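You operate a simulated robot arm through the tools that you are given. There is no shell and no other tool.

The job below is to be done with a simulated robot arm. You get a single attempt, and the scene is never put back.

## Task
Take the tag off and refill the heater until the test tap runs water.
Fine: tag on the stand's peg; jug under the tap; cold water open, tap shut. Set down upright: jug.

Only the result counts: the job must be done as asked and must still hold three seconds after the hand-in. Knocking over, shifting, dropping, spilling or breaking anything else fails it.

## Robot
A 6-joint arm with a two-finger parallel gripper, fixed in place. Base frame: the origin is at the foot of the arm, x ahead of it, y to its left, z up. Lengths are in m, angles in rad, forces in N, time in s.
With the tool pointing down near the work surface it reaches from about 0.2 to 0.66 m from the base axis. Its first joint turns from -1.152 to 1.152 rad. Payload 2.9 kg.
The TCP is the grasp point between the finger pads, 0.03 m short of the fingertips. In the tool frame z runs along the fingers and y along their closing line. Largest opening 0.11 m; finger width 0.02, thickness 0.01; the body of the gripper, 0.048 by 0.112 m, starts 0.055 m behind the TCP.
Orientation is that of the tool frame in the base frame, as a unit quaternion [w, x, y, z]. With the fingers straight down and closing along the base's y, the tool's x points along the base's -x, its y along +y and its z along -z.

## Interface
- The arm moves only by the tool send_rows. Its argument "steps" is a list of rows, each a list of 3 entries, a list of its own where there are three numbers: the turn, a rotation vector about the tool's x, y, z in rad, then the shift along the tool's x, y, z in m, then the gripper command, from -1 (shut) to 1 (fully open), values between in proportion. In form: [[[ax, ay, az], [tx, ty, tz], grip], ...]. A call has 1 to 20 rows; each row shifts and turns the commanded pose from where the row before left it, along the tool's axes as they then stand. Each row takes 0.2 s and may step no farther than 0.05 m and 0.15 rad from the row before; otherwise, or with a gripper value out of range, the whole call is refused. Where a pose cannot be reached the arm comes as near as it can. A force on the tool above 90 N (or 10 N above the force at the start of the call, whichever is more), or a blocked arm, ends the call early, and 0.2 s more pass. Each finger travels about 0.108 m/s and halts on what it meets, pressing with about 33 N; the grip force reading is that of the motor and also rises with nothing between the fingers. The clock runs only during rows and for 0.2 s after the last one: add rows that do not move to give the fingers time. It gives the time, the measured TCP pose, the force on the tool (base axes), the opening and the grip force at its end, in the units of the frame above (readings bear some noise), with the torque about the TCP (base axes, N m) and any sound that the robot's microphone picked up.
- Cameras (640 x 400 px; columns grow to the right, rows downward): "scene" is fixed at [0.0756, 0.4278, 1.3996]; the picture's right is [-0.79, -0.61, 0.00], its down [-0.26, 0.33, -0.91] and it looks along [0.56, -0.72, -0.42] (base axes); focal length 243 px, centre (320, 200). "wrist" rides on the gripper at [0.072, 0.017, -0.103] in the tool frame; the picture's right is [-0.23, 0.97, 0.00], its down [-0.76, -0.18, -0.62] and it looks along [-0.61, -0.14, 0.78] (tool axes); focal length 222 px, centre (320, 200). There is no depth. A picture from a camera that has moved, and an enlarged one, comes with that camera's place and axes in the base frame and with its lens.
- camera(camera): a new picture of that camera. The clock stands still meanwhile.
- zoom(camera, box): a new picture of the part [left, top, right, bottom] of that camera's present view, enlarged. The clock stands still meanwhile.
- sign_off(): hands the job in; it is judged then, once.

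Places have to be worked out from the pictures, the camera data and where the tool is seen. Open the gripper and draw the arm clear of the work before you hand the job in, unless the task says otherwise.

The tools are called after ">>>" as name(argument=value, ...) on one line, values as JSON. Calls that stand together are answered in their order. send_rows: Moves the arm, as the interface text tells. Its arguments: {"type":"object","properties":{"steps":{"type":"array"}},"required":["steps"]} The other tools are called the same way: camera (camera) takes a picture; zoom (camera, box) takes an enlarged picture of a part of a camera's view; sign_off () hands the job in.

At the start:

```text
time: 0.0
eef_pos: [0.3188, 0.0079, 1.3231]
ee_rot: [0.0, 0.0, 1.0, 0.001]
wrist_force: [-0.9, -0.1, -0.1]
ft_torque: [0.01, 0.01, -0.02]
width: 0.11
gripper_force: 0.0
```

scene: 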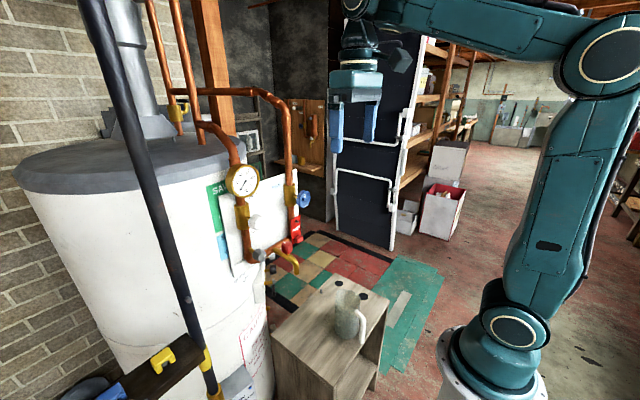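
wrist: 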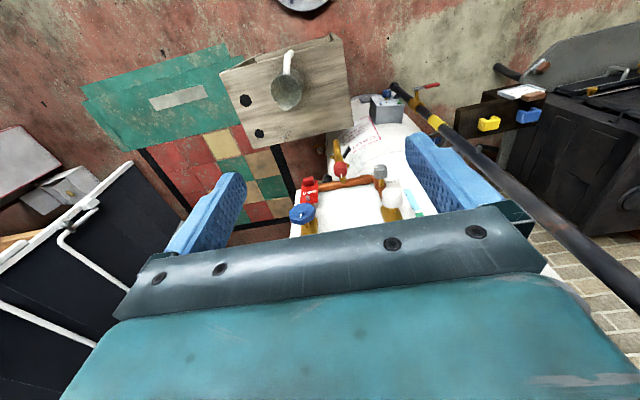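

The overview shows a water heater with copper pipes, a blue handwheel, a red tag or lockout, a tap, and a jug on a crate. I'll zoom in to identify each part first.

>>> zoom(camera="scene", box=[200, 150, 340, 290])

>>> zoom(camera="scene", box=[230, 230, 410, 400])

>>> zoom(camera="scene", box=[60, 300, 280, 400])

>>> zoom(camera="wrist", box=[270, 70, 570, 240])

>>> zoom(camera="scene", box=[150, 60, 330, 180])

```text
2.86 times, centred on (270, 220) of scene
camera zoom: at [0.0756, 0.4278, 1.3996], right [-0.79, -0.61, 0.0], down [-0.26, 0.33, -0.91], along [0.56, -0.72, -0.42], focal length 695 px, centre (463, 143)
```

zoom: 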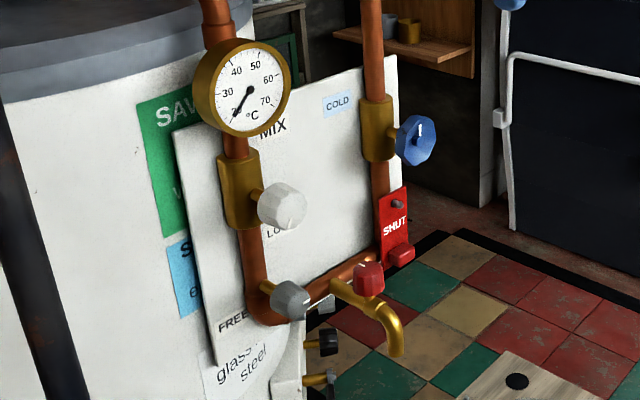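

```text
2.35 times, centred on (320, 315) of scene
camera zoom: at [0.0756, 0.4278, 1.3996], right [-0.79, -0.61, 0.0], down [-0.26, 0.33, -0.91], along [0.56, -0.72, -0.42], focal length 572 px, centre (320, -71)
```

zoom: 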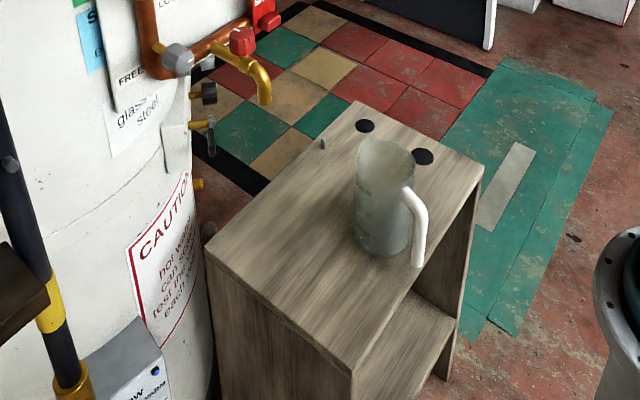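

```text
2.91 times, centred on (170, 350) of scene
camera zoom: at [0.0756, 0.4278, 1.3996], right [-0.79, -0.61, 0.0], down [-0.26, 0.33, -0.91], along [0.56, -0.72, -0.42], focal length 707 px, centre (756, -236)
```

zoom: 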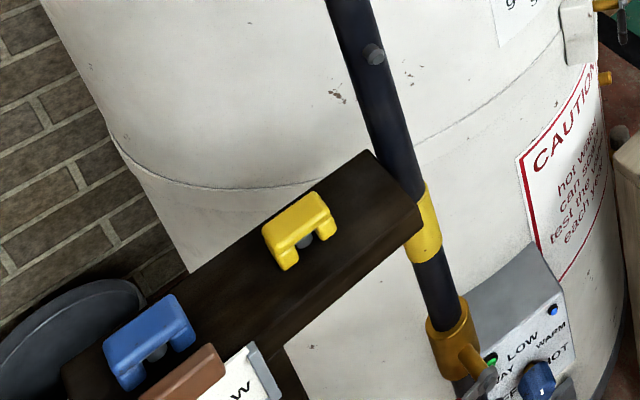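

```text
2.13 times, centred on (420, 155) of wrist
camera zoom: at [0.2457, 0.0234, 1.4271], right [0.23, 0.97, 0.0], down [0.76, -0.18, 0.62], along [0.61, -0.14, -0.78], focal length 474 px, centre (107, 296)
```

zoom: 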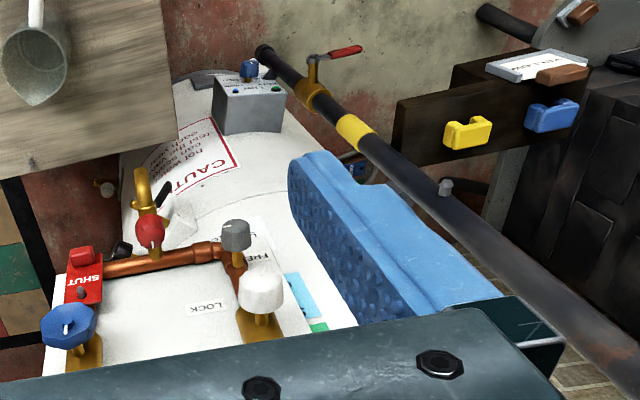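

```text
3.33 times, centred on (240, 120) of scene
camera zoom: at [0.0756, 0.4278, 1.3996], right [-0.79, -0.61, 0.0], down [-0.26, 0.33, -0.91], along [0.56, -0.72, -0.42], focal length 811 px, centre (587, 467)
```

zoom: 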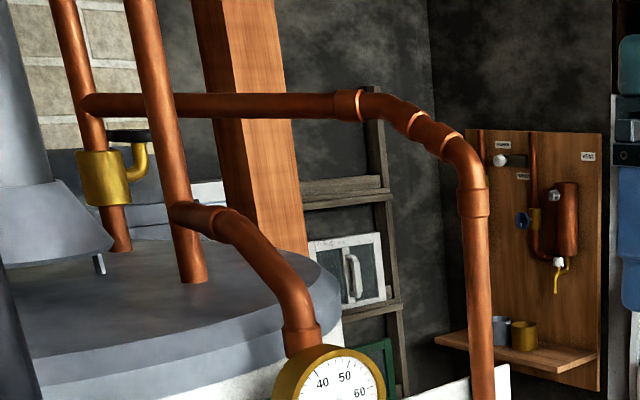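

I triangulated these from the two pictures:

| Item | x | y | z |
|---|---|---|---|
| Blue COLD knob | 0.54 | -0.085 | 1.086 |
| White MIX knob | 0.54 | 0.098 | 1.084 |
| Grey knob | 0.55 | 0.092 | 0.974 |
| Red tap knob | 0.533 | 0.006 | 0.958 |
| Spout outlet | 0.495 | 0.008 | 0.878 |
| Stand peg | 0.55 | -0.187 | 0.615 |
| Jug | 0.368 | -0.103 | base on stand at about 0.6 |

Next I'll move forward a little and pitch the tool towards the panel, so I can look closely and test the reach.

>>> send_rows(steps=[[[0, 0, 0], [-0.02, 0, 0.03], 1], [[0, 0, 0], [-0.02, 0, 0.03], 1], [[0, 0, 0], [-0.02, 0, 0.03], 1], [[0, 0, 0], [-0.02, 0, 0.03], 1], [[0, -0.15, 0], [0, 0, 0], 1], [[0, -0.15, 0], [0, 0, 0], 1], [[0, -0.15, 0], [0, 0, 0], 1], [[0, -0.15, 0], [0, 0, 0], 1]])

>>> camera(camera="wrist")

>>> camera(camera="scene")

```text
time: 1.8
eef_pos: [0.397, 0.0086, 1.2028]
ee_rot: [0.297, 0.0, 0.955, 0.001]
wrist_force: [0.2, -0.4, 0.2]
ft_torque: [-0.03, 0.01, 0.02]
width: 0.11
gripper_force: 0.1
```

```text
taken
camera wrist: at [0.2795, 0.0239, 1.2475], right [0.19, 0.97, 0.13], down [0.27, -0.18, 0.94], along [0.94, -0.14, -0.3], focal length 222 px, centre (320, 200)
```

wrist: 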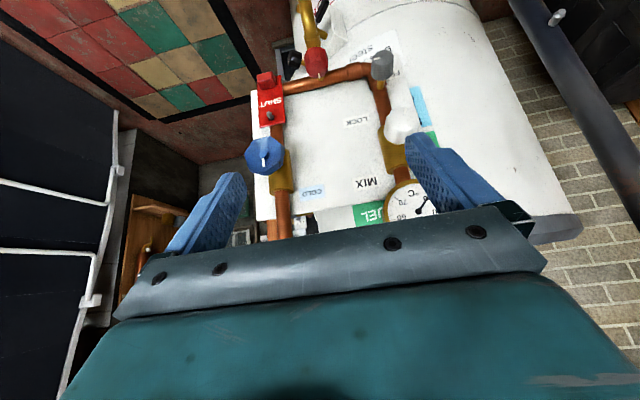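

```text
taken
```

scene: 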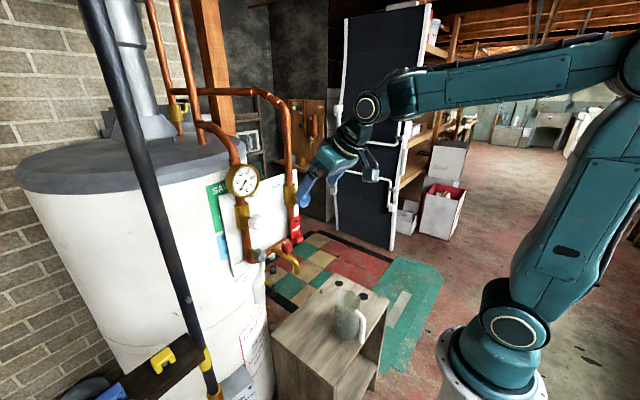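

The pitching works and the panel is in view, so I'll enlarge the panel to read its labels.

>>> zoom(camera="wrist", box=[230, 40, 450, 230])

>>> zoom(camera="wrist", box=[230, 0, 440, 130])

```text
2.11 times, centred on (340, 135) of wrist
camera zoom: at [0.2795, 0.0239, 1.2475], right [0.19, 0.97, 0.13], down [0.27, -0.18, 0.94], along [0.94, -0.14, -0.3], focal length 468 px, centre (278, 337)
```

zoom: 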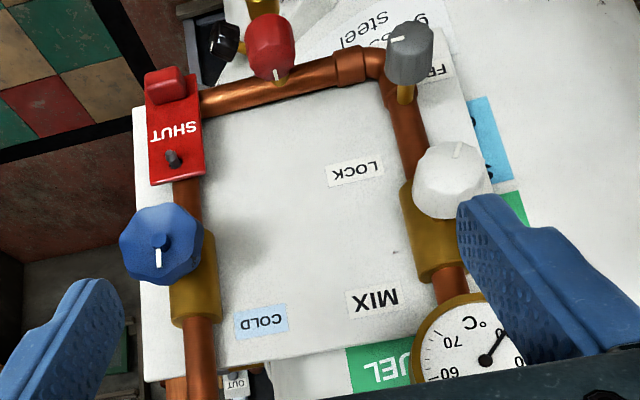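

```text
3.05 times, centred on (335, 65) of wrist
camera zoom: at [0.2795, 0.0239, 1.2475], right [0.19, 0.97, 0.13], down [0.27, -0.18, 0.94], along [0.94, -0.14, -0.3], focal length 677 px, centre (274, 611)
```

zoom: 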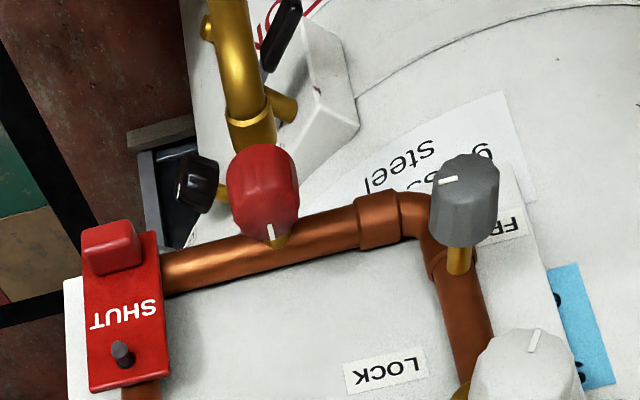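

Blue and red have their pointers up, white points down, and grey points towards -y with FREE/LOCK labels near it. I'll finish pitching to horizontal and lower the arm for a square-on view.

>>> send_rows(steps=[[[0, -0.15, 0], [0, 0, 0], 1], [[0, -0.15, 0], [0, 0, 0], 1], [[0, -0.15, 0], [0, 0, 0], 1], [[0, -0.15, 0], [0, 0, 0], 1], [[0, -0.15, 0], [0, 0, 0], 1], [[0, -0.15, 0], [0, 0, 0], 1], [[0, -0.0708, 0], [0, 0, 0], 1], [[0, 0, 0], [0.04, 0, -0.01], 1], [[0, 0, 0], [0.04, 0, -0.01], 1], [[0, 0, 0], [0.04, 0, -0.01], 1]])

>>> camera(camera="wrist")

>>> camera(camera="scene")

```text
time: 4.0
eef_pos: [0.4496, 0.0082, 1.1226]
ee_rot: [0.707, -0.001, 0.707, 0.0]
wrist_force: [0.1, 0.0, 0.3]
ft_torque: [-0.03, 0.0, 0.01]
width: 0.1102
gripper_force: 0.1
out of reach, approached as far as the arm can: row 6, 7, 8, 9, 10
```

```text
taken
camera wrist: at [0.3474, 0.0252, 1.05], right [0.0, 0.97, 0.23], down [-0.62, -0.18, 0.76], along [0.78, -0.14, 0.61], focal length 222 px, centre (320, 200)
```

wrist: 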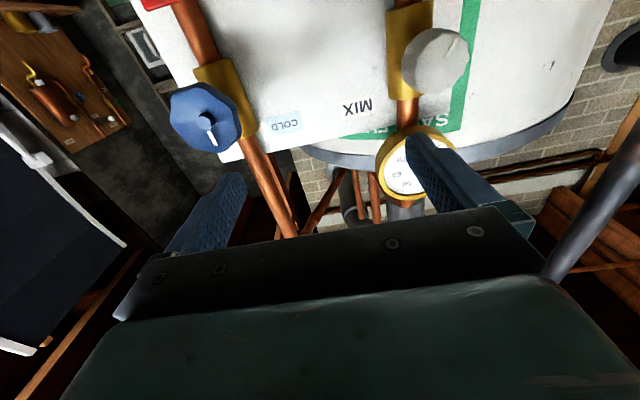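

```text
taken
```

scene: 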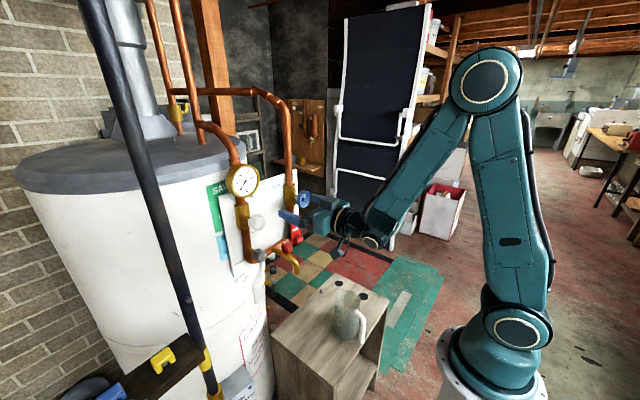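

The arm can't pull the horizontal tool back past about x 0.45, but that still clears the knobs. I'll zoom in on the knobs from here to refine their positions.

>>> zoom(camera="wrist", box=[130, 0, 330, 180])

>>> zoom(camera="scene", box=[210, 170, 370, 290])

>>> zoom(camera="scene", box=[270, 220, 330, 290])

```text
2.22 times, centred on (230, 90) of wrist
camera zoom: at [0.3474, 0.0252, 1.05], right [0.0, 0.97, 0.23], down [-0.62, -0.18, 0.76], along [0.78, -0.14, 0.61], focal length 494 px, centre (520, 444)
```

zoom: 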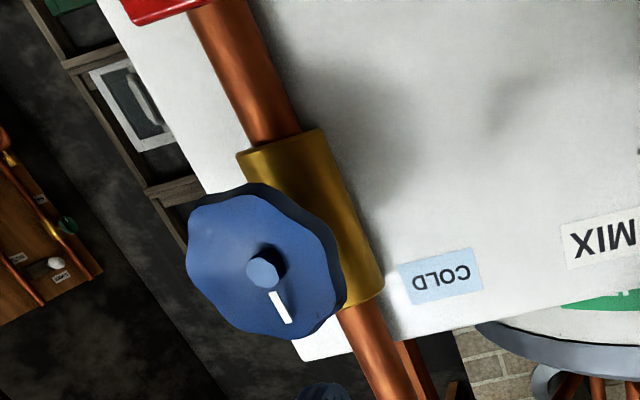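

```text
3.33 times, centred on (290, 230) of scene
camera zoom: at [0.0756, 0.4278, 1.3996], right [-0.79, -0.61, 0.0], down [-0.26, 0.33, -0.91], along [0.56, -0.72, -0.42], focal length 811 px, centre (420, 100)
```

zoom: 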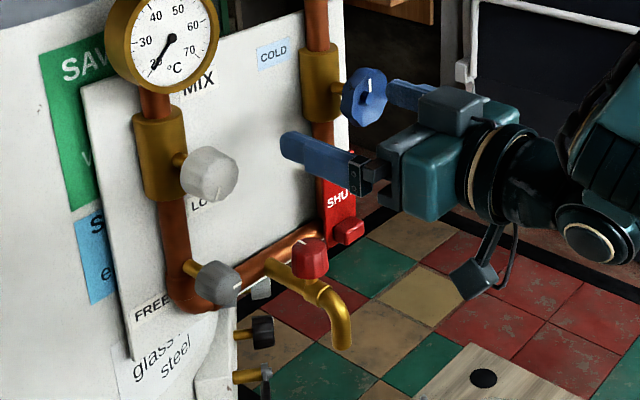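

```text
5.71 times, centred on (300, 255) of scene
camera zoom: at [0.0756, 0.4278, 1.3996], right [-0.79, -0.61, 0.0], down [-0.26, 0.33, -0.91], along [0.56, -0.72, -0.42], focal length 1390 px, centre (434, -114)
```

zoom: 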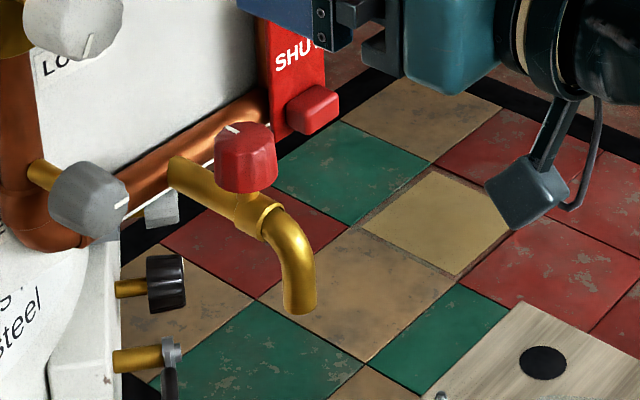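

The red tap knob's axis isn't clear yet, so I'll tilt the tool and lower it to look at the tap and tag from nearer their own height.

>>> send_rows(steps=[[[0, 0.145, 0], [0, 0, 0], 1], [[0, 0.145, 0], [0, 0, 0], 1], [[0, 0.145, 0], [0, 0, 0], 1], [[0, 0.145, 0], [0, 0, 0], 1], [[0, 0.145, 0], [0, 0, 0], 1], [[0, 0.145, 0], [0, 0, 0], 1], [[0, 0, 0], [0.03, 0, 0.0238], 1], [[0, 0, 0], [0.03, 0, 0.0238], 1], [[0, 0, 0], [0.03, 0, 0.0238], 1], [[0, 0, 0], [0.03, 0, 0.0238], 1]])

>>> camera(camera="wrist")

>>> zoom(camera="wrist", box=[220, 50, 420, 200])

```text
time: 6.2
eef_pos: [0.4185, 0.0075, 0.9718]
ee_rot: [0.343, 0.001, 0.939, 0.0]
wrist_force: [-0.1, 0.0, 0.9]
ft_torque: [-0.02, -0.01, 0.0]
width: 0.11
gripper_force: 0.0
```

```text
taken
camera wrist: at [0.2968, 0.0235, 1.0045], right [0.17, 0.97, 0.15], down [0.18, -0.18, 0.97], along [0.97, -0.14, -0.21], focal length 222 px, centre (320, 200)
```

wrist: 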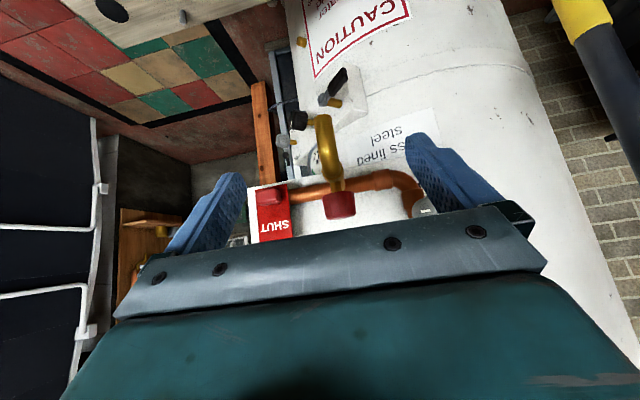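

```text
2.67 times, centred on (320, 125) of wrist
camera zoom: at [0.2968, 0.0235, 1.0045], right [0.17, 0.97, 0.15], down [0.18, -0.18, 0.97], along [0.97, -0.14, -0.21], focal length 592 px, centre (320, 400)
```

zoom: 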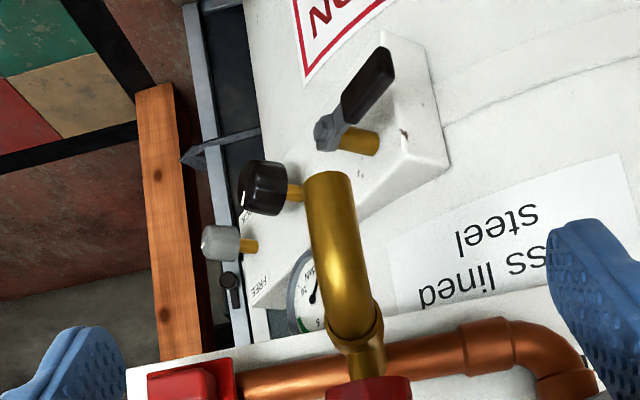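

The red tap knob's axis is vertical: it sits on top of the tap at about (0.533, 0.008, 0.963). Next I'll draw back with the tool pointing down above the jug to look at it and the stand.

>>> send_rows(steps=[[[0, 0, 0], [0.0044, -0.027, -0.03], 1], [[0, 0, 0], [0.0044, -0.027, -0.03], 1], [[0, 0, 0], [0.0044, -0.027, -0.03], 1], [[0, 0, 0], [0.0044, -0.027, -0.03], 1], [[0, 0.14, 0], [0, 0, 0], 1], [[0, 0.14, 0], [0, 0, 0], 1], [[0, 0.14, 0], [0, 0, 0], 1], [[0, 0.14, 0], [0, 0, 0], 1], [[0, 0.14, 0], [0, 0, 0], 1]])

>>> camera(camera="wrist")

>>> zoom(camera="scene", box=[300, 260, 400, 360])

```text
time: 8.2
eef_pos: [0.3287, -0.1001, 1.0544]
ee_rot: [-0.001, 0.0, 1.0, 0.001]
wrist_force: [-0.9, -0.7, 0.5]
ft_torque: [-0.05, 0.02, -0.01]
width: 0.1101
gripper_force: 0.1
```

```text
taken
camera wrist: at [0.2572, -0.0835, 1.1576], right [0.23, 0.97, 0.0], down [0.76, -0.18, 0.62], along [0.61, -0.14, -0.78], focal length 222 px, centre (320, 200)
```

wrist: 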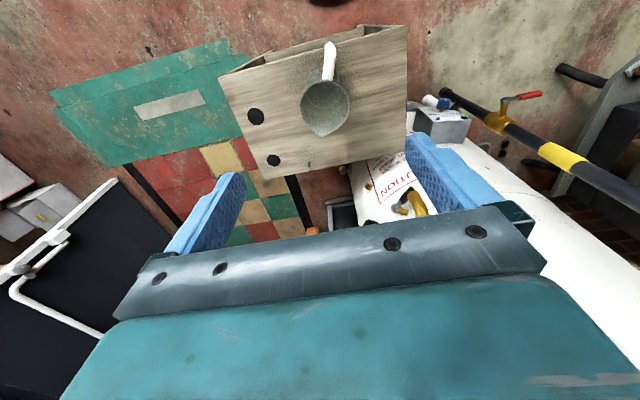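

```text
4.00 times, centred on (350, 310) of scene
camera zoom: at [0.0756, 0.4278, 1.3996], right [-0.79, -0.61, 0.0], down [-0.26, 0.33, -0.91], along [0.56, -0.72, -0.42], focal length 973 px, centre (200, -240)
```

zoom: 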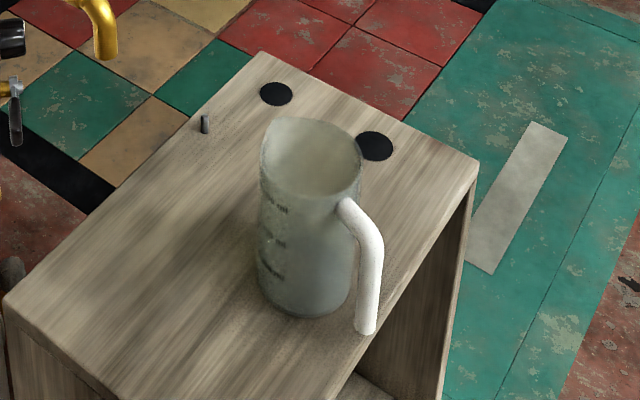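

I'll zoom in on the jug and the stand top from this vantage.

>>> zoom(camera="wrist", box=[210, 20, 410, 170])

>>> zoom(camera="wrist", box=[240, 120, 340, 185])

```text
2.67 times, centred on (310, 95) of wrist
camera zoom: at [0.2572, -0.0835, 1.1576], right [0.23, 0.97, 0.0], down [0.76, -0.18, 0.62], along [0.61, -0.14, -0.78], focal length 592 px, centre (347, 480)
```

zoom: 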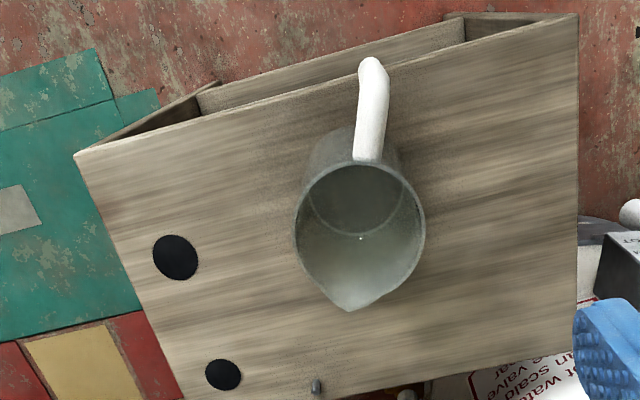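

```text
6.15 times, centred on (290, 152) of wrist
camera zoom: at [0.2572, -0.0835, 1.1576], right [0.23, 0.97, 0.0], down [0.76, -0.18, 0.62], along [0.61, -0.14, -0.78], focal length 1367 px, centre (505, 492)
```

zoom: 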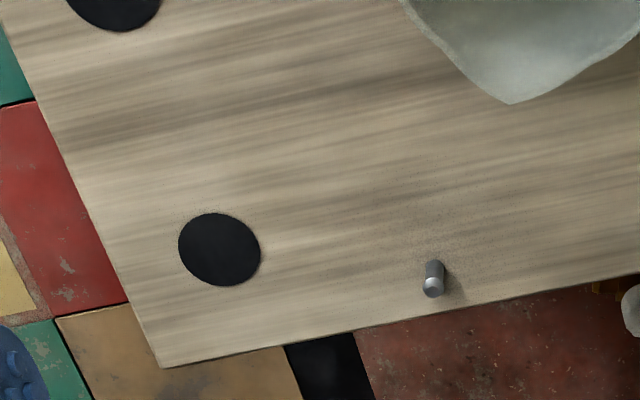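

From the two views, the jug's rim centre is at (0.368, -0.100, 0.764). Its handle points towards the base and starts about 2 cm below the rim. The stand's peg is vertical, with its top at (0.546, -0.182, 0.634). I'll grip the jug near the rim with the tool tilted about 43°, so the gripper can go under the spout later, and start by reaching the pose above it.

>>> send_rows(steps=[[[0, 0, 0], [-0.02, 0, 0.04], 1], [[0, 0, 0], [-0.02, 0, 0.04], 1], [[0, 0, 0], [0, 0, 0.04], 1], [[0, 0, 0], [0, 0, 0.03], 1], [[0, -0.15, 0], [0, 0, 0], 1], [[0, -0.15, 0], [0, 0, 0], 1], [[0, -0.15, 0], [0, 0, 0], 1], [[0, -0.15, 0], [0, 0, 0], 1], [[0, -0.15, 0], [0, 0, 0], 1]])

>>> camera(camera="wrist")

>>> camera(camera="scene")

```text
time: 10.2
eef_pos: [0.3716, -0.1016, 0.9024]
ee_rot: [0.366, -0.001, 0.931, 0.001]
wrist_force: [0.1, -0.2, 0.3]
ft_torque: [0.03, -0.01, -0.03]
width: 0.1102
gripper_force: 0.1
out of reach, approached as far as the arm can: row 9
```

```text
taken
camera wrist: at [0.2492, -0.086, 0.9298], right [0.17, 0.97, 0.16], down [0.13, -0.18, 0.97], along [0.98, -0.14, -0.16], focal length 222 px, centre (320, 200)
```

wrist: 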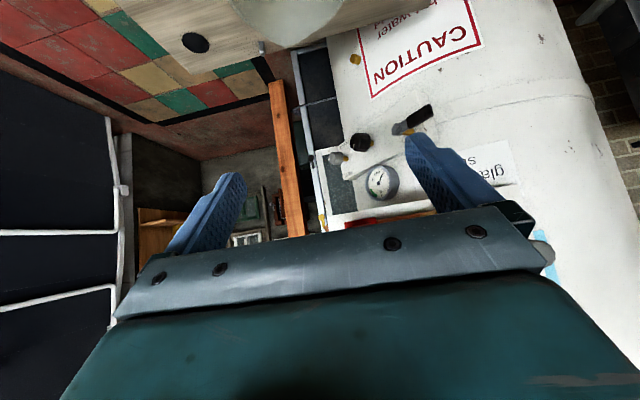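

```text
taken
```

scene: 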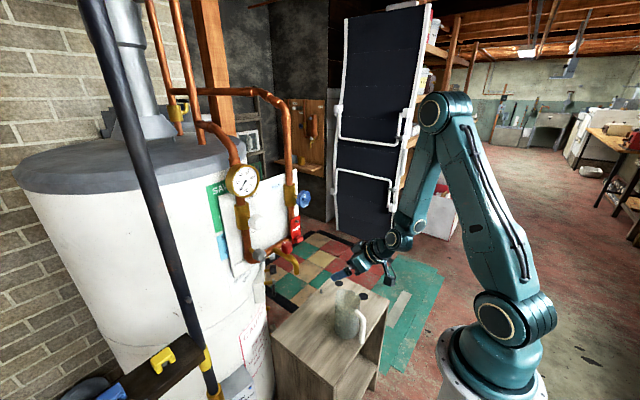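

The pose is reachable, right at the edge of the range. I'll descend part way with the tilted tool and check the alignment before the fingers straddle the jug.

>>> send_rows(steps=[[[0, 0, 0], [0.0273, 0, 0.0293], 1], [[0, 0, 0], [0.0273, 0, 0.0293], 1]])

>>> camera(camera="wrist")

>>> zoom(camera="scene", box=[300, 230, 420, 350])

```text
time: 10.8
eef_pos: [0.3705, -0.1021, 0.8238]
ee_rot: [0.366, 0.001, 0.93, 0.001]
wrist_force: [-0.8, -0.4, -0.6]
ft_torque: [0.02, -0.02, 0.0]
width: 0.1102
gripper_force: 0.1
```

```text
taken
camera wrist: at [0.2482, -0.0866, 0.8497], right [0.17, 0.97, 0.16], down [0.13, -0.18, 0.98], along [0.98, -0.14, -0.16], focal length 222 px, centre (320, 200)
```

wrist: 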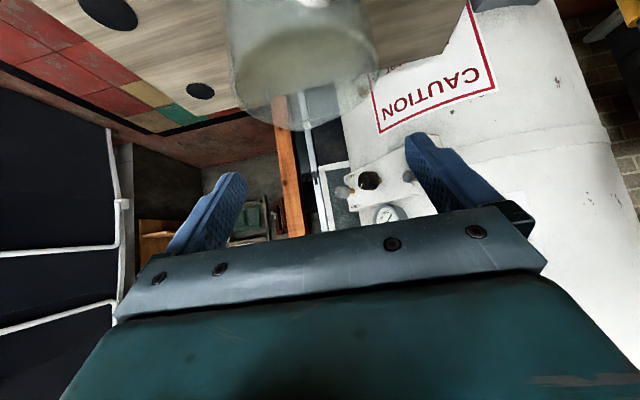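

```text
3.33 times, centred on (360, 290) of scene
camera zoom: at [0.0756, 0.4278, 1.3996], right [-0.79, -0.61, 0.0], down [-0.26, 0.33, -0.91], along [0.56, -0.72, -0.42], focal length 811 px, centre (187, -100)
```

zoom: 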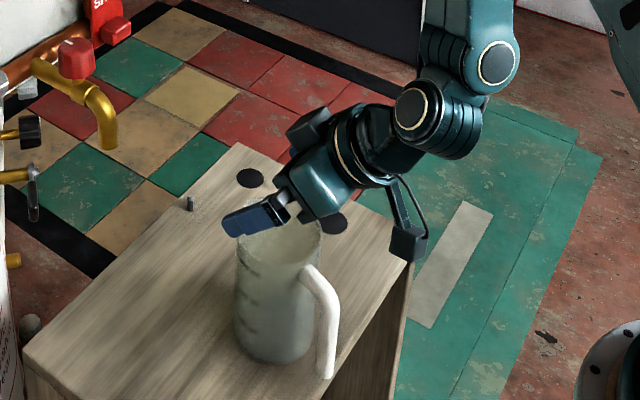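

The fingers are centred on the jug in y to within a few mm. I'll descend the remaining 7.7 cm and then close.

>>> send_rows(steps=[[[0, 0, 0], [0.0175, 0, 0.0188], 1], [[0, 0, 0], [0.0175, 0, 0.0188], 1], [[0, 0, 0], [0.0175, 0, 0.0188], 1], [[0, 0, 0], [0, 0, 0], 1]])

>>> camera(camera="wrist")

>>> zoom(camera="scene", box=[300, 230, 420, 350])

```text
time: 11.8
eef_pos: [0.372, -0.1003, 0.7461]
ee_rot: [0.367, 0.0, 0.93, 0.0]
wrist_force: [0.0, 0.8, -0.7]
ft_torque: [0.01, -0.01, -0.03]
width: 0.1099
gripper_force: 0.2
```

```text
taken
camera wrist: at [0.2499, -0.0839, 0.7732], right [0.17, 0.97, 0.16], down [0.13, -0.18, 0.97], along [0.98, -0.14, -0.16], focal length 222 px, centre (320, 200)
```

wrist: 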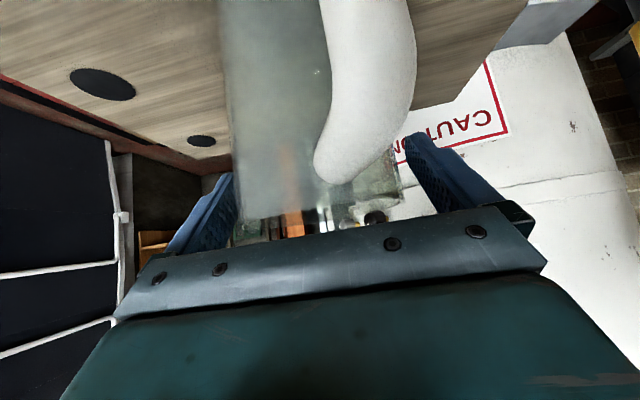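

```text
3.33 times, centred on (360, 290) of scene
camera zoom: at [0.0756, 0.4278, 1.3996], right [-0.79, -0.61, 0.0], down [-0.26, 0.33, -0.91], along [0.56, -0.72, -0.42], focal length 811 px, centre (187, -100)
```

zoom: 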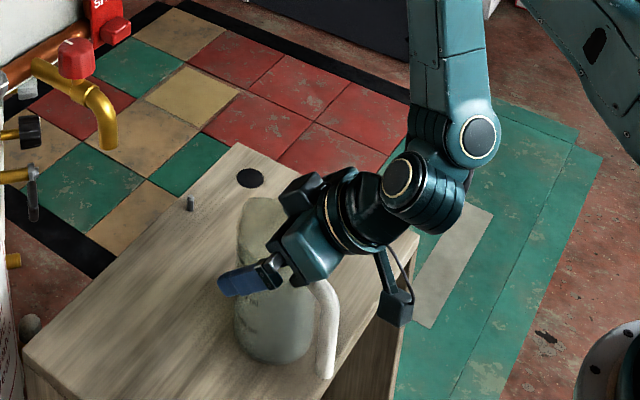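

The fingers straddle the jug with no contact forces, so I'll close on it.

>>> send_rows(steps=[[[0, 0, 0], [0, 0, 0], -1], [[0, 0, 0], [0, 0, 0], -1], [[0, 0, 0], [0, 0, 0], -1], [[0, 0, 0], [0, 0, 0], -1]])

>>> zoom(camera="scene", box=[300, 230, 420, 350])

```text
time: 12.8
eef_pos: [0.3728, -0.1003, 0.746]
ee_rot: [0.366, 0.001, 0.931, 0.0]
wrist_force: [-1.0, -0.6, 0.0]
ft_torque: [-0.03, 0.02, -0.02]
width: 0.0842
gripper_force: 32.7
```

```text
3.33 times, centred on (360, 290) of scene
camera zoom: at [0.0756, 0.4278, 1.3996], right [-0.79, -0.61, 0.0], down [-0.26, 0.33, -0.91], along [0.56, -0.72, -0.42], focal length 811 px, centre (187, -100)
```

zoom: 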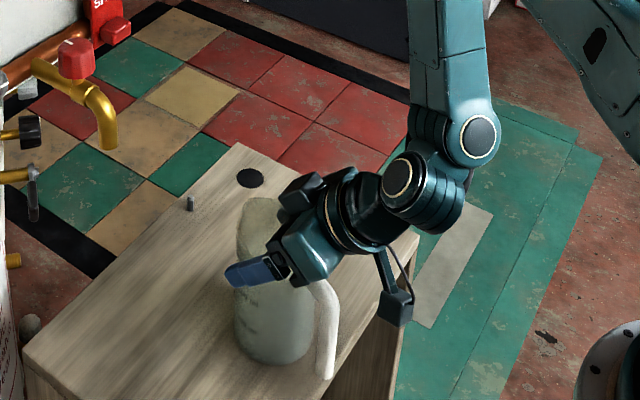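

The jug is gripped with an 84 mm opening. A module on top of the gripper might meet the spout when I go under it, so I'll look at it closely before moving.

>>> zoom(camera="scene", box=[325, 265, 405, 330])

```text
6.15 times, centred on (365, 298) of scene
camera zoom: at [0.0756, 0.4278, 1.3996], right [-0.79, -0.61, 0.0], down [-0.26, 0.33, -0.91], along [0.56, -0.72, -0.42], focal length 1496 px, centre (43, -400)
```

zoom: 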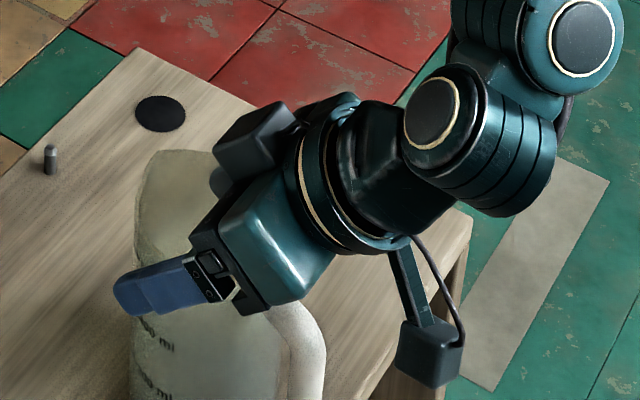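

The module's top edge is about 44 mm above the tool axis and 70 mm behind the TCP. That leaves about 25–30 mm below the spout outlet at (0.490, 0.010, 0.881). I'll lift the jug slightly and check the hold.

>>> send_rows(steps=[[[0, 0, 0], [-0.0041, 0, -0.0044], -1], [[0, 0, 0], [-0.0041, 0, -0.0044], -1], [[0, 0, 0], [-0.0034, 0, -0.0037], -1], [[0, 0, 0], [0, 0, 0], -1]])

>>> zoom(camera="scene", box=[300, 230, 420, 350])

```text
time: 13.8
eef_pos: [0.3724, -0.1021, 0.7641]
ee_rot: [0.367, 0.001, 0.93, 0.0]
wrist_force: [0.0, 0.0, 0.6]
ft_torque: [0.12, -0.04, -0.01]
width: 0.0834
gripper_force: 33.3
```

```text
3.33 times, centred on (360, 290) of scene
camera zoom: at [0.0756, 0.4278, 1.3996], right [-0.79, -0.61, 0.0], down [-0.26, 0.33, -0.91], along [0.56, -0.72, -0.42], focal length 811 px, centre (187, -100)
```

zoom: 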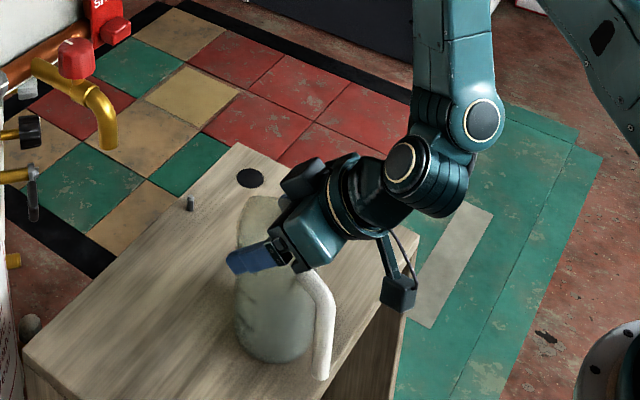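

It isn't obvious that the jug rose with the gripper, because the opening changed to 83.4 mm. I'll check closely.

>>> zoom(camera="scene", box=[325, 280, 405, 350])

>>> camera(camera="wrist")

```text
5.71 times, centred on (365, 315) of scene
camera zoom: at [0.0756, 0.4278, 1.3996], right [-0.79, -0.61, 0.0], down [-0.26, 0.33, -0.91], along [0.56, -0.72, -0.42], focal length 1390 px, centre (63, -457)
```

zoom: 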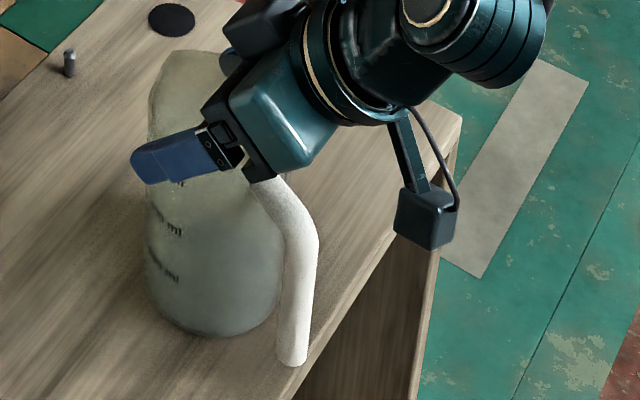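

```text
taken
camera wrist: at [0.2499, -0.0853, 0.7899], right [0.17, 0.97, 0.16], down [0.13, -0.18, 0.97], along [0.98, -0.14, -0.16], focal length 222 px, centre (320, 200)
```

wrist: 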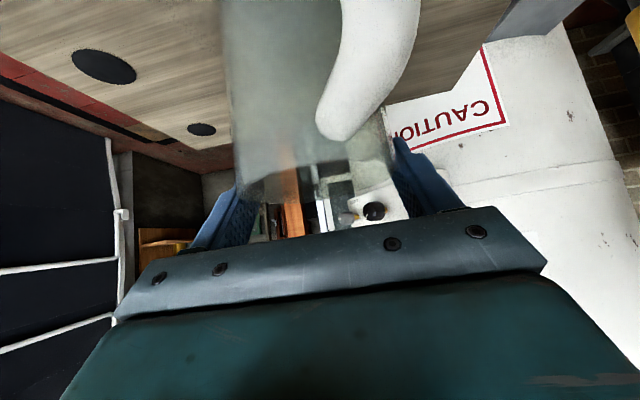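

The jug is still on the stand, so the fingers slid about 18 mm up its wall. I'll raise a few millimetres more and read the forces to judge how heavy or slippery it is.

>>> send_rows(steps=[[[0, 0, 0], [-0.0014, 0, -0.0015], -1]])

>>> send_rows(steps=[[[0, 0, 0], [-0.0014, 0, -0.0015], -1]])

>>> zoom(camera="scene", box=[325, 280, 405, 350])

```text
time: 14.2
eef_pos: [0.3723, -0.1024, 0.7651]
ee_rot: [0.366, 0.0, 0.931, 0.001]
wrist_force: [0.0, 0.0, 0.6]
ft_torque: [-0.02, -0.01, -0.02]
width: 0.0837
gripper_force: 33.2
```

```text
time: 14.6
eef_pos: [0.3724, -0.1021, 0.7675]
ee_rot: [0.366, -0.001, 0.931, 0.002]
wrist_force: [-0.1, 0.4, -0.6]
ft_torque: [0.01, 0.02, 0.0]
width: 0.0836
gripper_force: 32.4
```

```text
5.71 times, centred on (365, 315) of scene
camera zoom: at [0.0756, 0.4278, 1.3996], right [-0.79, -0.61, 0.0], down [-0.26, 0.33, -0.91], along [0.56, -0.72, -0.42], focal length 1390 px, centre (63, -457)
```

zoom: 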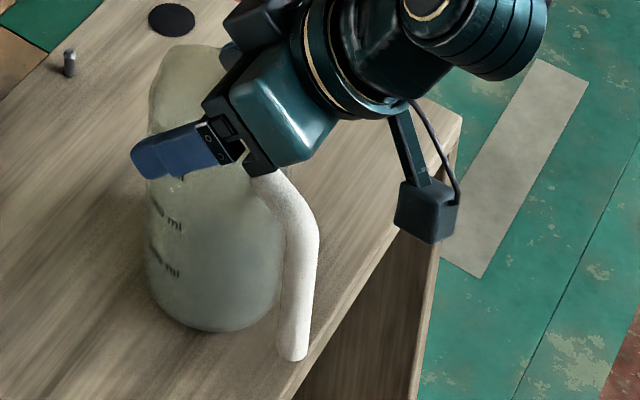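

The jug moved up together with the fingers this time. I'll compare the wrist view to see if it slips relative to the gripper.

>>> camera(camera="wrist")

>>> zoom(camera="scene", box=[300, 260, 400, 360])

```text
taken
camera wrist: at [0.2501, -0.0857, 0.7938], right [0.17, 0.97, 0.16], down [0.13, -0.18, 0.97], along [0.98, -0.14, -0.16], focal length 222 px, centre (320, 200)
```

wrist: 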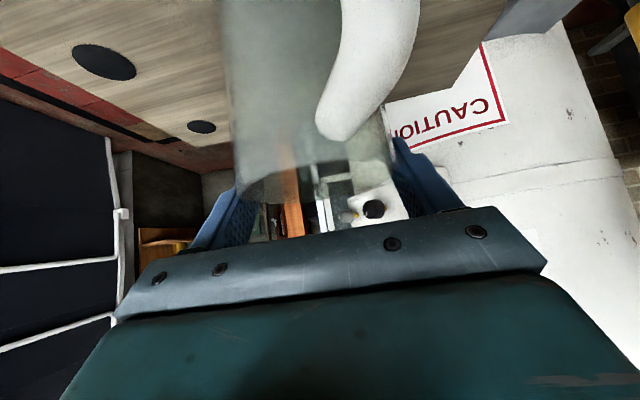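

```text
4.00 times, centred on (350, 310) of scene
camera zoom: at [0.0756, 0.4278, 1.3996], right [-0.79, -0.61, 0.0], down [-0.26, 0.33, -0.91], along [0.56, -0.72, -0.42], focal length 973 px, centre (200, -240)
```

zoom: 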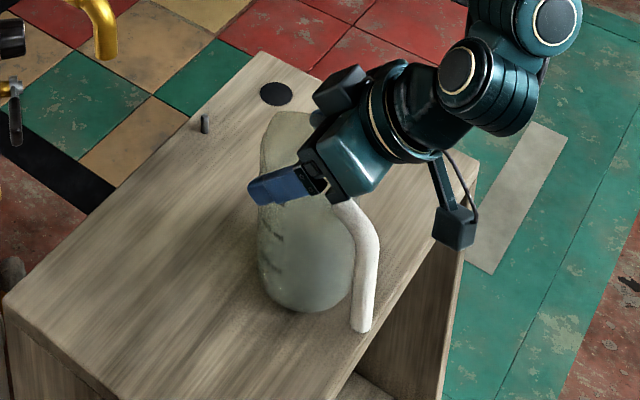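

The jug is now lifted about 8 mm. It slipped at first but now holds steadily and nearly level. I'll carry it gently, low over the stand, most of the way to the tap.

>>> send_rows(steps=[[[0, 0, 0], [-0.0044, 0.0056, 0.0041], -1], [[0, 0, 0], [-0.00878, 0.0112, 0.00818], -1], [[0, 0, 0], [-0.00878, 0.0112, 0.00818], -1], [[0, 0, 0], [-0.00878, 0.0112, 0.00818], -1], [[0, 0, 0], [-0.00878, 0.0112, 0.00818], -1], [[0, 0, 0], [-0.00878, 0.0112, 0.00818], -1], [[0, 0, 0], [-0.0044, 0.0056, 0.0041], -1]])

>>> camera(camera="wrist")

>>> zoom(camera="scene", box=[260, 230, 400, 350])

```text
time: 16.2
eef_pos: [0.4449, -0.0345, 0.7672]
ee_rot: [0.367, 0.0, 0.93, 0.001]
wrist_force: [-0.1, -0.2, -1.2]
ft_torque: [0.02, -0.04, 0.03]
width: 0.0835
gripper_force: 33.4
```

```text
taken
camera wrist: at [0.3225, -0.0186, 0.7938], right [0.17, 0.97, 0.16], down [0.13, -0.18, 0.97], along [0.98, -0.14, -0.16], focal length 222 px, centre (320, 200)
```

wrist: 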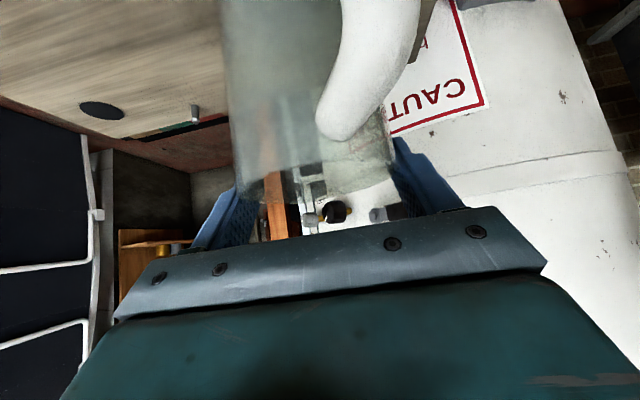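

```text
3.33 times, centred on (330, 290) of scene
camera zoom: at [0.0756, 0.4278, 1.3996], right [-0.79, -0.61, 0.0], down [-0.26, 0.33, -0.91], along [0.56, -0.72, -0.42], focal length 811 px, centre (287, -100)
```

zoom: 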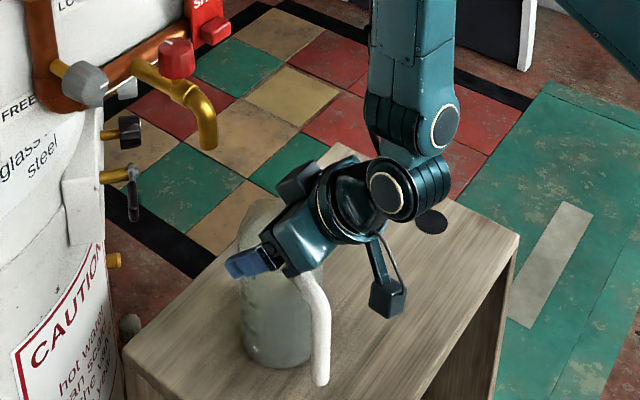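

The hold is steady, and the neighbouring black valves are far behind at x of about 0.67. I'll go the remaining distance under the spout.

>>> send_rows(steps=[[[0, 0, 0], [-0.0043, 0.0056, 0.004], -1], [[0, 0, 0], [-0.0086, 0.0111, 0.008], -1], [[0, 0, 0], [-0.0086, 0.0111, 0.008], -1], [[0, 0, 0], [-0.0086, 0.0111, 0.008], -1], [[0, 0, 0], [-0.0043, 0.0056, 0.004], -1], [[0, 0, 0], [0, 0, 0], -1]])

>>> camera(camera="wrist")

>>> zoom(camera="scene", box=[240, 220, 380, 340])

```text
time: 17.6
eef_pos: [0.4926, 0.0106, 0.7681]
ee_rot: [0.366, 0.001, 0.931, 0.0]
wrist_force: [-0.3, -0.3, -1.8]
ft_torque: [-0.02, 0.01, 0.03]
width: 0.0836
gripper_force: 33.0
```

```text
taken
camera wrist: at [0.3699, 0.026, 0.7931], right [0.17, 0.97, 0.16], down [0.13, -0.18, 0.97], along [0.98, -0.14, -0.16], focal length 222 px, centre (320, 200)
```

wrist: 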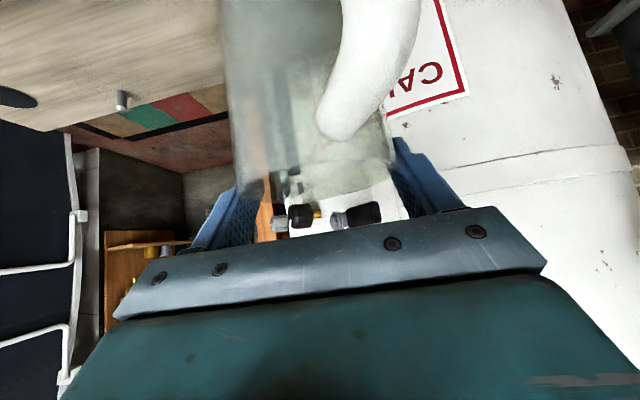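

```text
3.33 times, centred on (310, 280) of scene
camera zoom: at [0.0756, 0.4278, 1.3996], right [-0.79, -0.61, 0.0], down [-0.26, 0.33, -0.91], along [0.56, -0.72, -0.42], focal length 811 px, centre (353, -67)
```

zoom: 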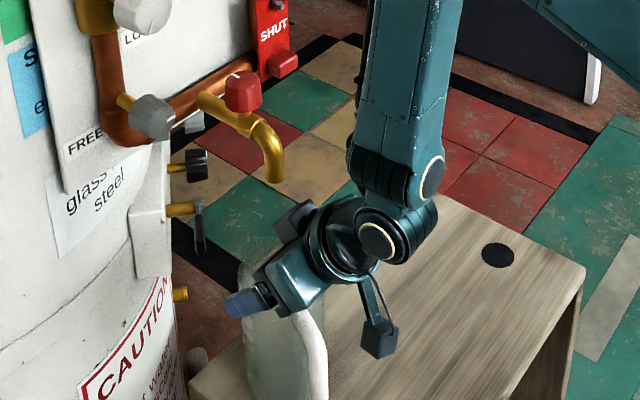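

The jug is directly under the spout and the gripper is clear of it. I'll lower it in small steps until it stands.

>>> send_rows(steps=[[[0, 0, 0], [0.0027, 0, 0.0029], -1], [[0, 0, 0], [0.0014, 0, 0.0015], -1], [[0, 0, 0], [0, 0, 0], -1]])

>>> zoom(camera="scene", box=[260, 260, 360, 350])

```text
time: 18.4
eef_pos: [0.4935, 0.0088, 0.7625]
ee_rot: [0.37, 0.0, 0.929, 0.001]
wrist_force: [-4.9, 1.6, 24.6]
ft_torque: [0.15, -0.17, 0.23]
width: 0.0836
gripper_force: 32.8
```

```text
4.44 times, centred on (310, 305) of scene
camera zoom: at [0.0751, 0.4278, 1.3996], right [-0.79, -0.61, 0.0], down [-0.26, 0.33, -0.91], along [0.56, -0.72, -0.42], focal length 1081 px, centre (364, -267)
```

zoom: 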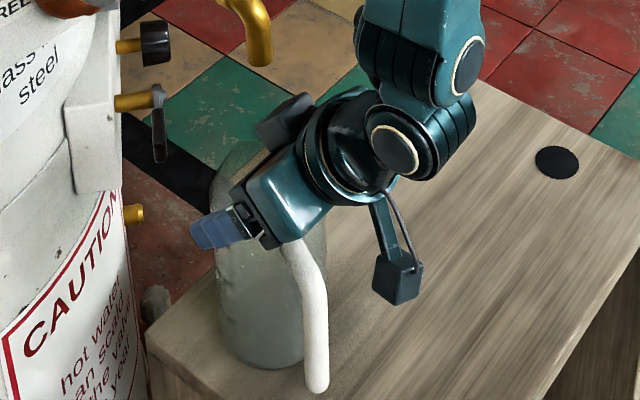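

There's 25 N of upward contact, so the jug is standing. I'll ease off 1 mm and open the fingers.

>>> send_rows(steps=[[[0, 0, 0], [-0.0007, 0, -0.0007], -1], [[0, 0, 0], [0, 0, 0], 0.8], [[0, 0, 0], [0, 0, 0], 1], [[0, 0, 0], [0, 0, 0], 1]])

>>> camera(camera="wrist")

>>> zoom(camera="scene", box=[260, 260, 360, 350])

```text
time: 19.4
eef_pos: [0.4933, 0.0105, 0.7614]
ee_rot: [0.365, 0.001, 0.931, 0.0]
wrist_force: [-0.8, -0.7, -0.6]
ft_torque: [-0.01, 0.01, 0.04]
width: 0.11
gripper_force: 0.1
```

```text
taken
camera wrist: at [0.3699, 0.0255, 0.788], right [0.17, 0.97, 0.16], down [0.13, -0.18, 0.97], along [0.98, -0.14, -0.16], focal length 222 px, centre (320, 200)
```

wrist: 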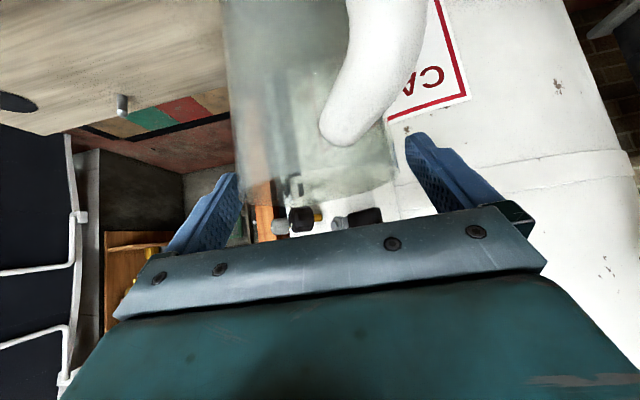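

```text
4.44 times, centred on (310, 305) of scene
camera zoom: at [0.0756, 0.4278, 1.3996], right [-0.79, -0.61, 0.0], down [-0.26, 0.33, -0.91], along [0.56, -0.72, -0.42], focal length 1081 px, centre (364, -267)
```

zoom: 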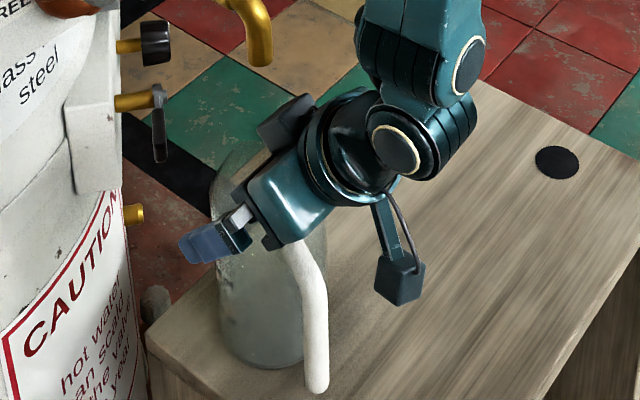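

It's released cleanly. I'll retreat along the tool axis and check the jug.

>>> send_rows(steps=[[[0, 0, 0], [0, 0, -0.03], 1], [[0, 0, 0], [0, 0, -0.03], 1], [[0, 0, 0], [0, 0, -0.03], 1]])

>>> camera(camera="wrist")

>>> zoom(camera="scene", box=[240, 230, 380, 350])

```text
time: 20.2
eef_pos: [0.4286, 0.011, 0.8265]
ee_rot: [0.365, 0.0, 0.931, 0.001]
wrist_force: [-0.4, -0.3, -0.1]
ft_torque: [0.0, 0.01, 0.0]
width: 0.1101
gripper_force: 0.0
```

```text
taken
camera wrist: at [0.3065, 0.0267, 0.8537], right [0.17, 0.97, 0.16], down [0.13, -0.18, 0.97], along [0.98, -0.14, -0.16], focal length 222 px, centre (320, 200)
```

wrist: 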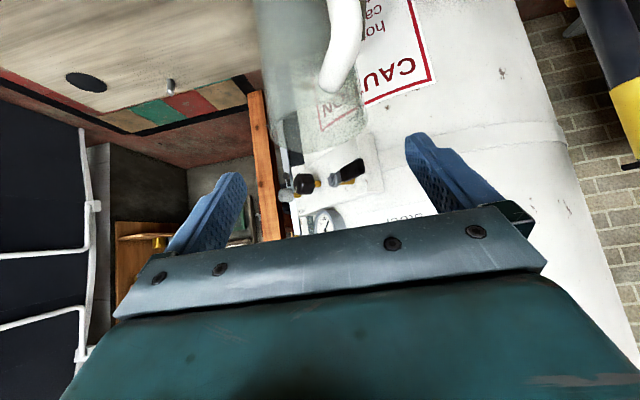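

```text
3.33 times, centred on (310, 290) of scene
camera zoom: at [0.0756, 0.4278, 1.3996], right [-0.79, -0.61, 0.0], down [-0.26, 0.33, -0.91], along [0.56, -0.72, -0.42], focal length 811 px, centre (353, -100)
```

zoom: 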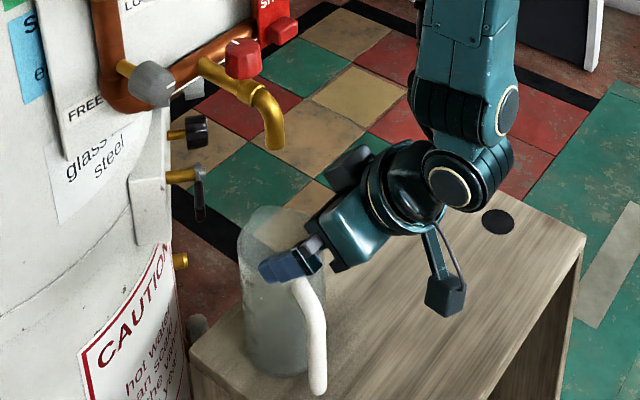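

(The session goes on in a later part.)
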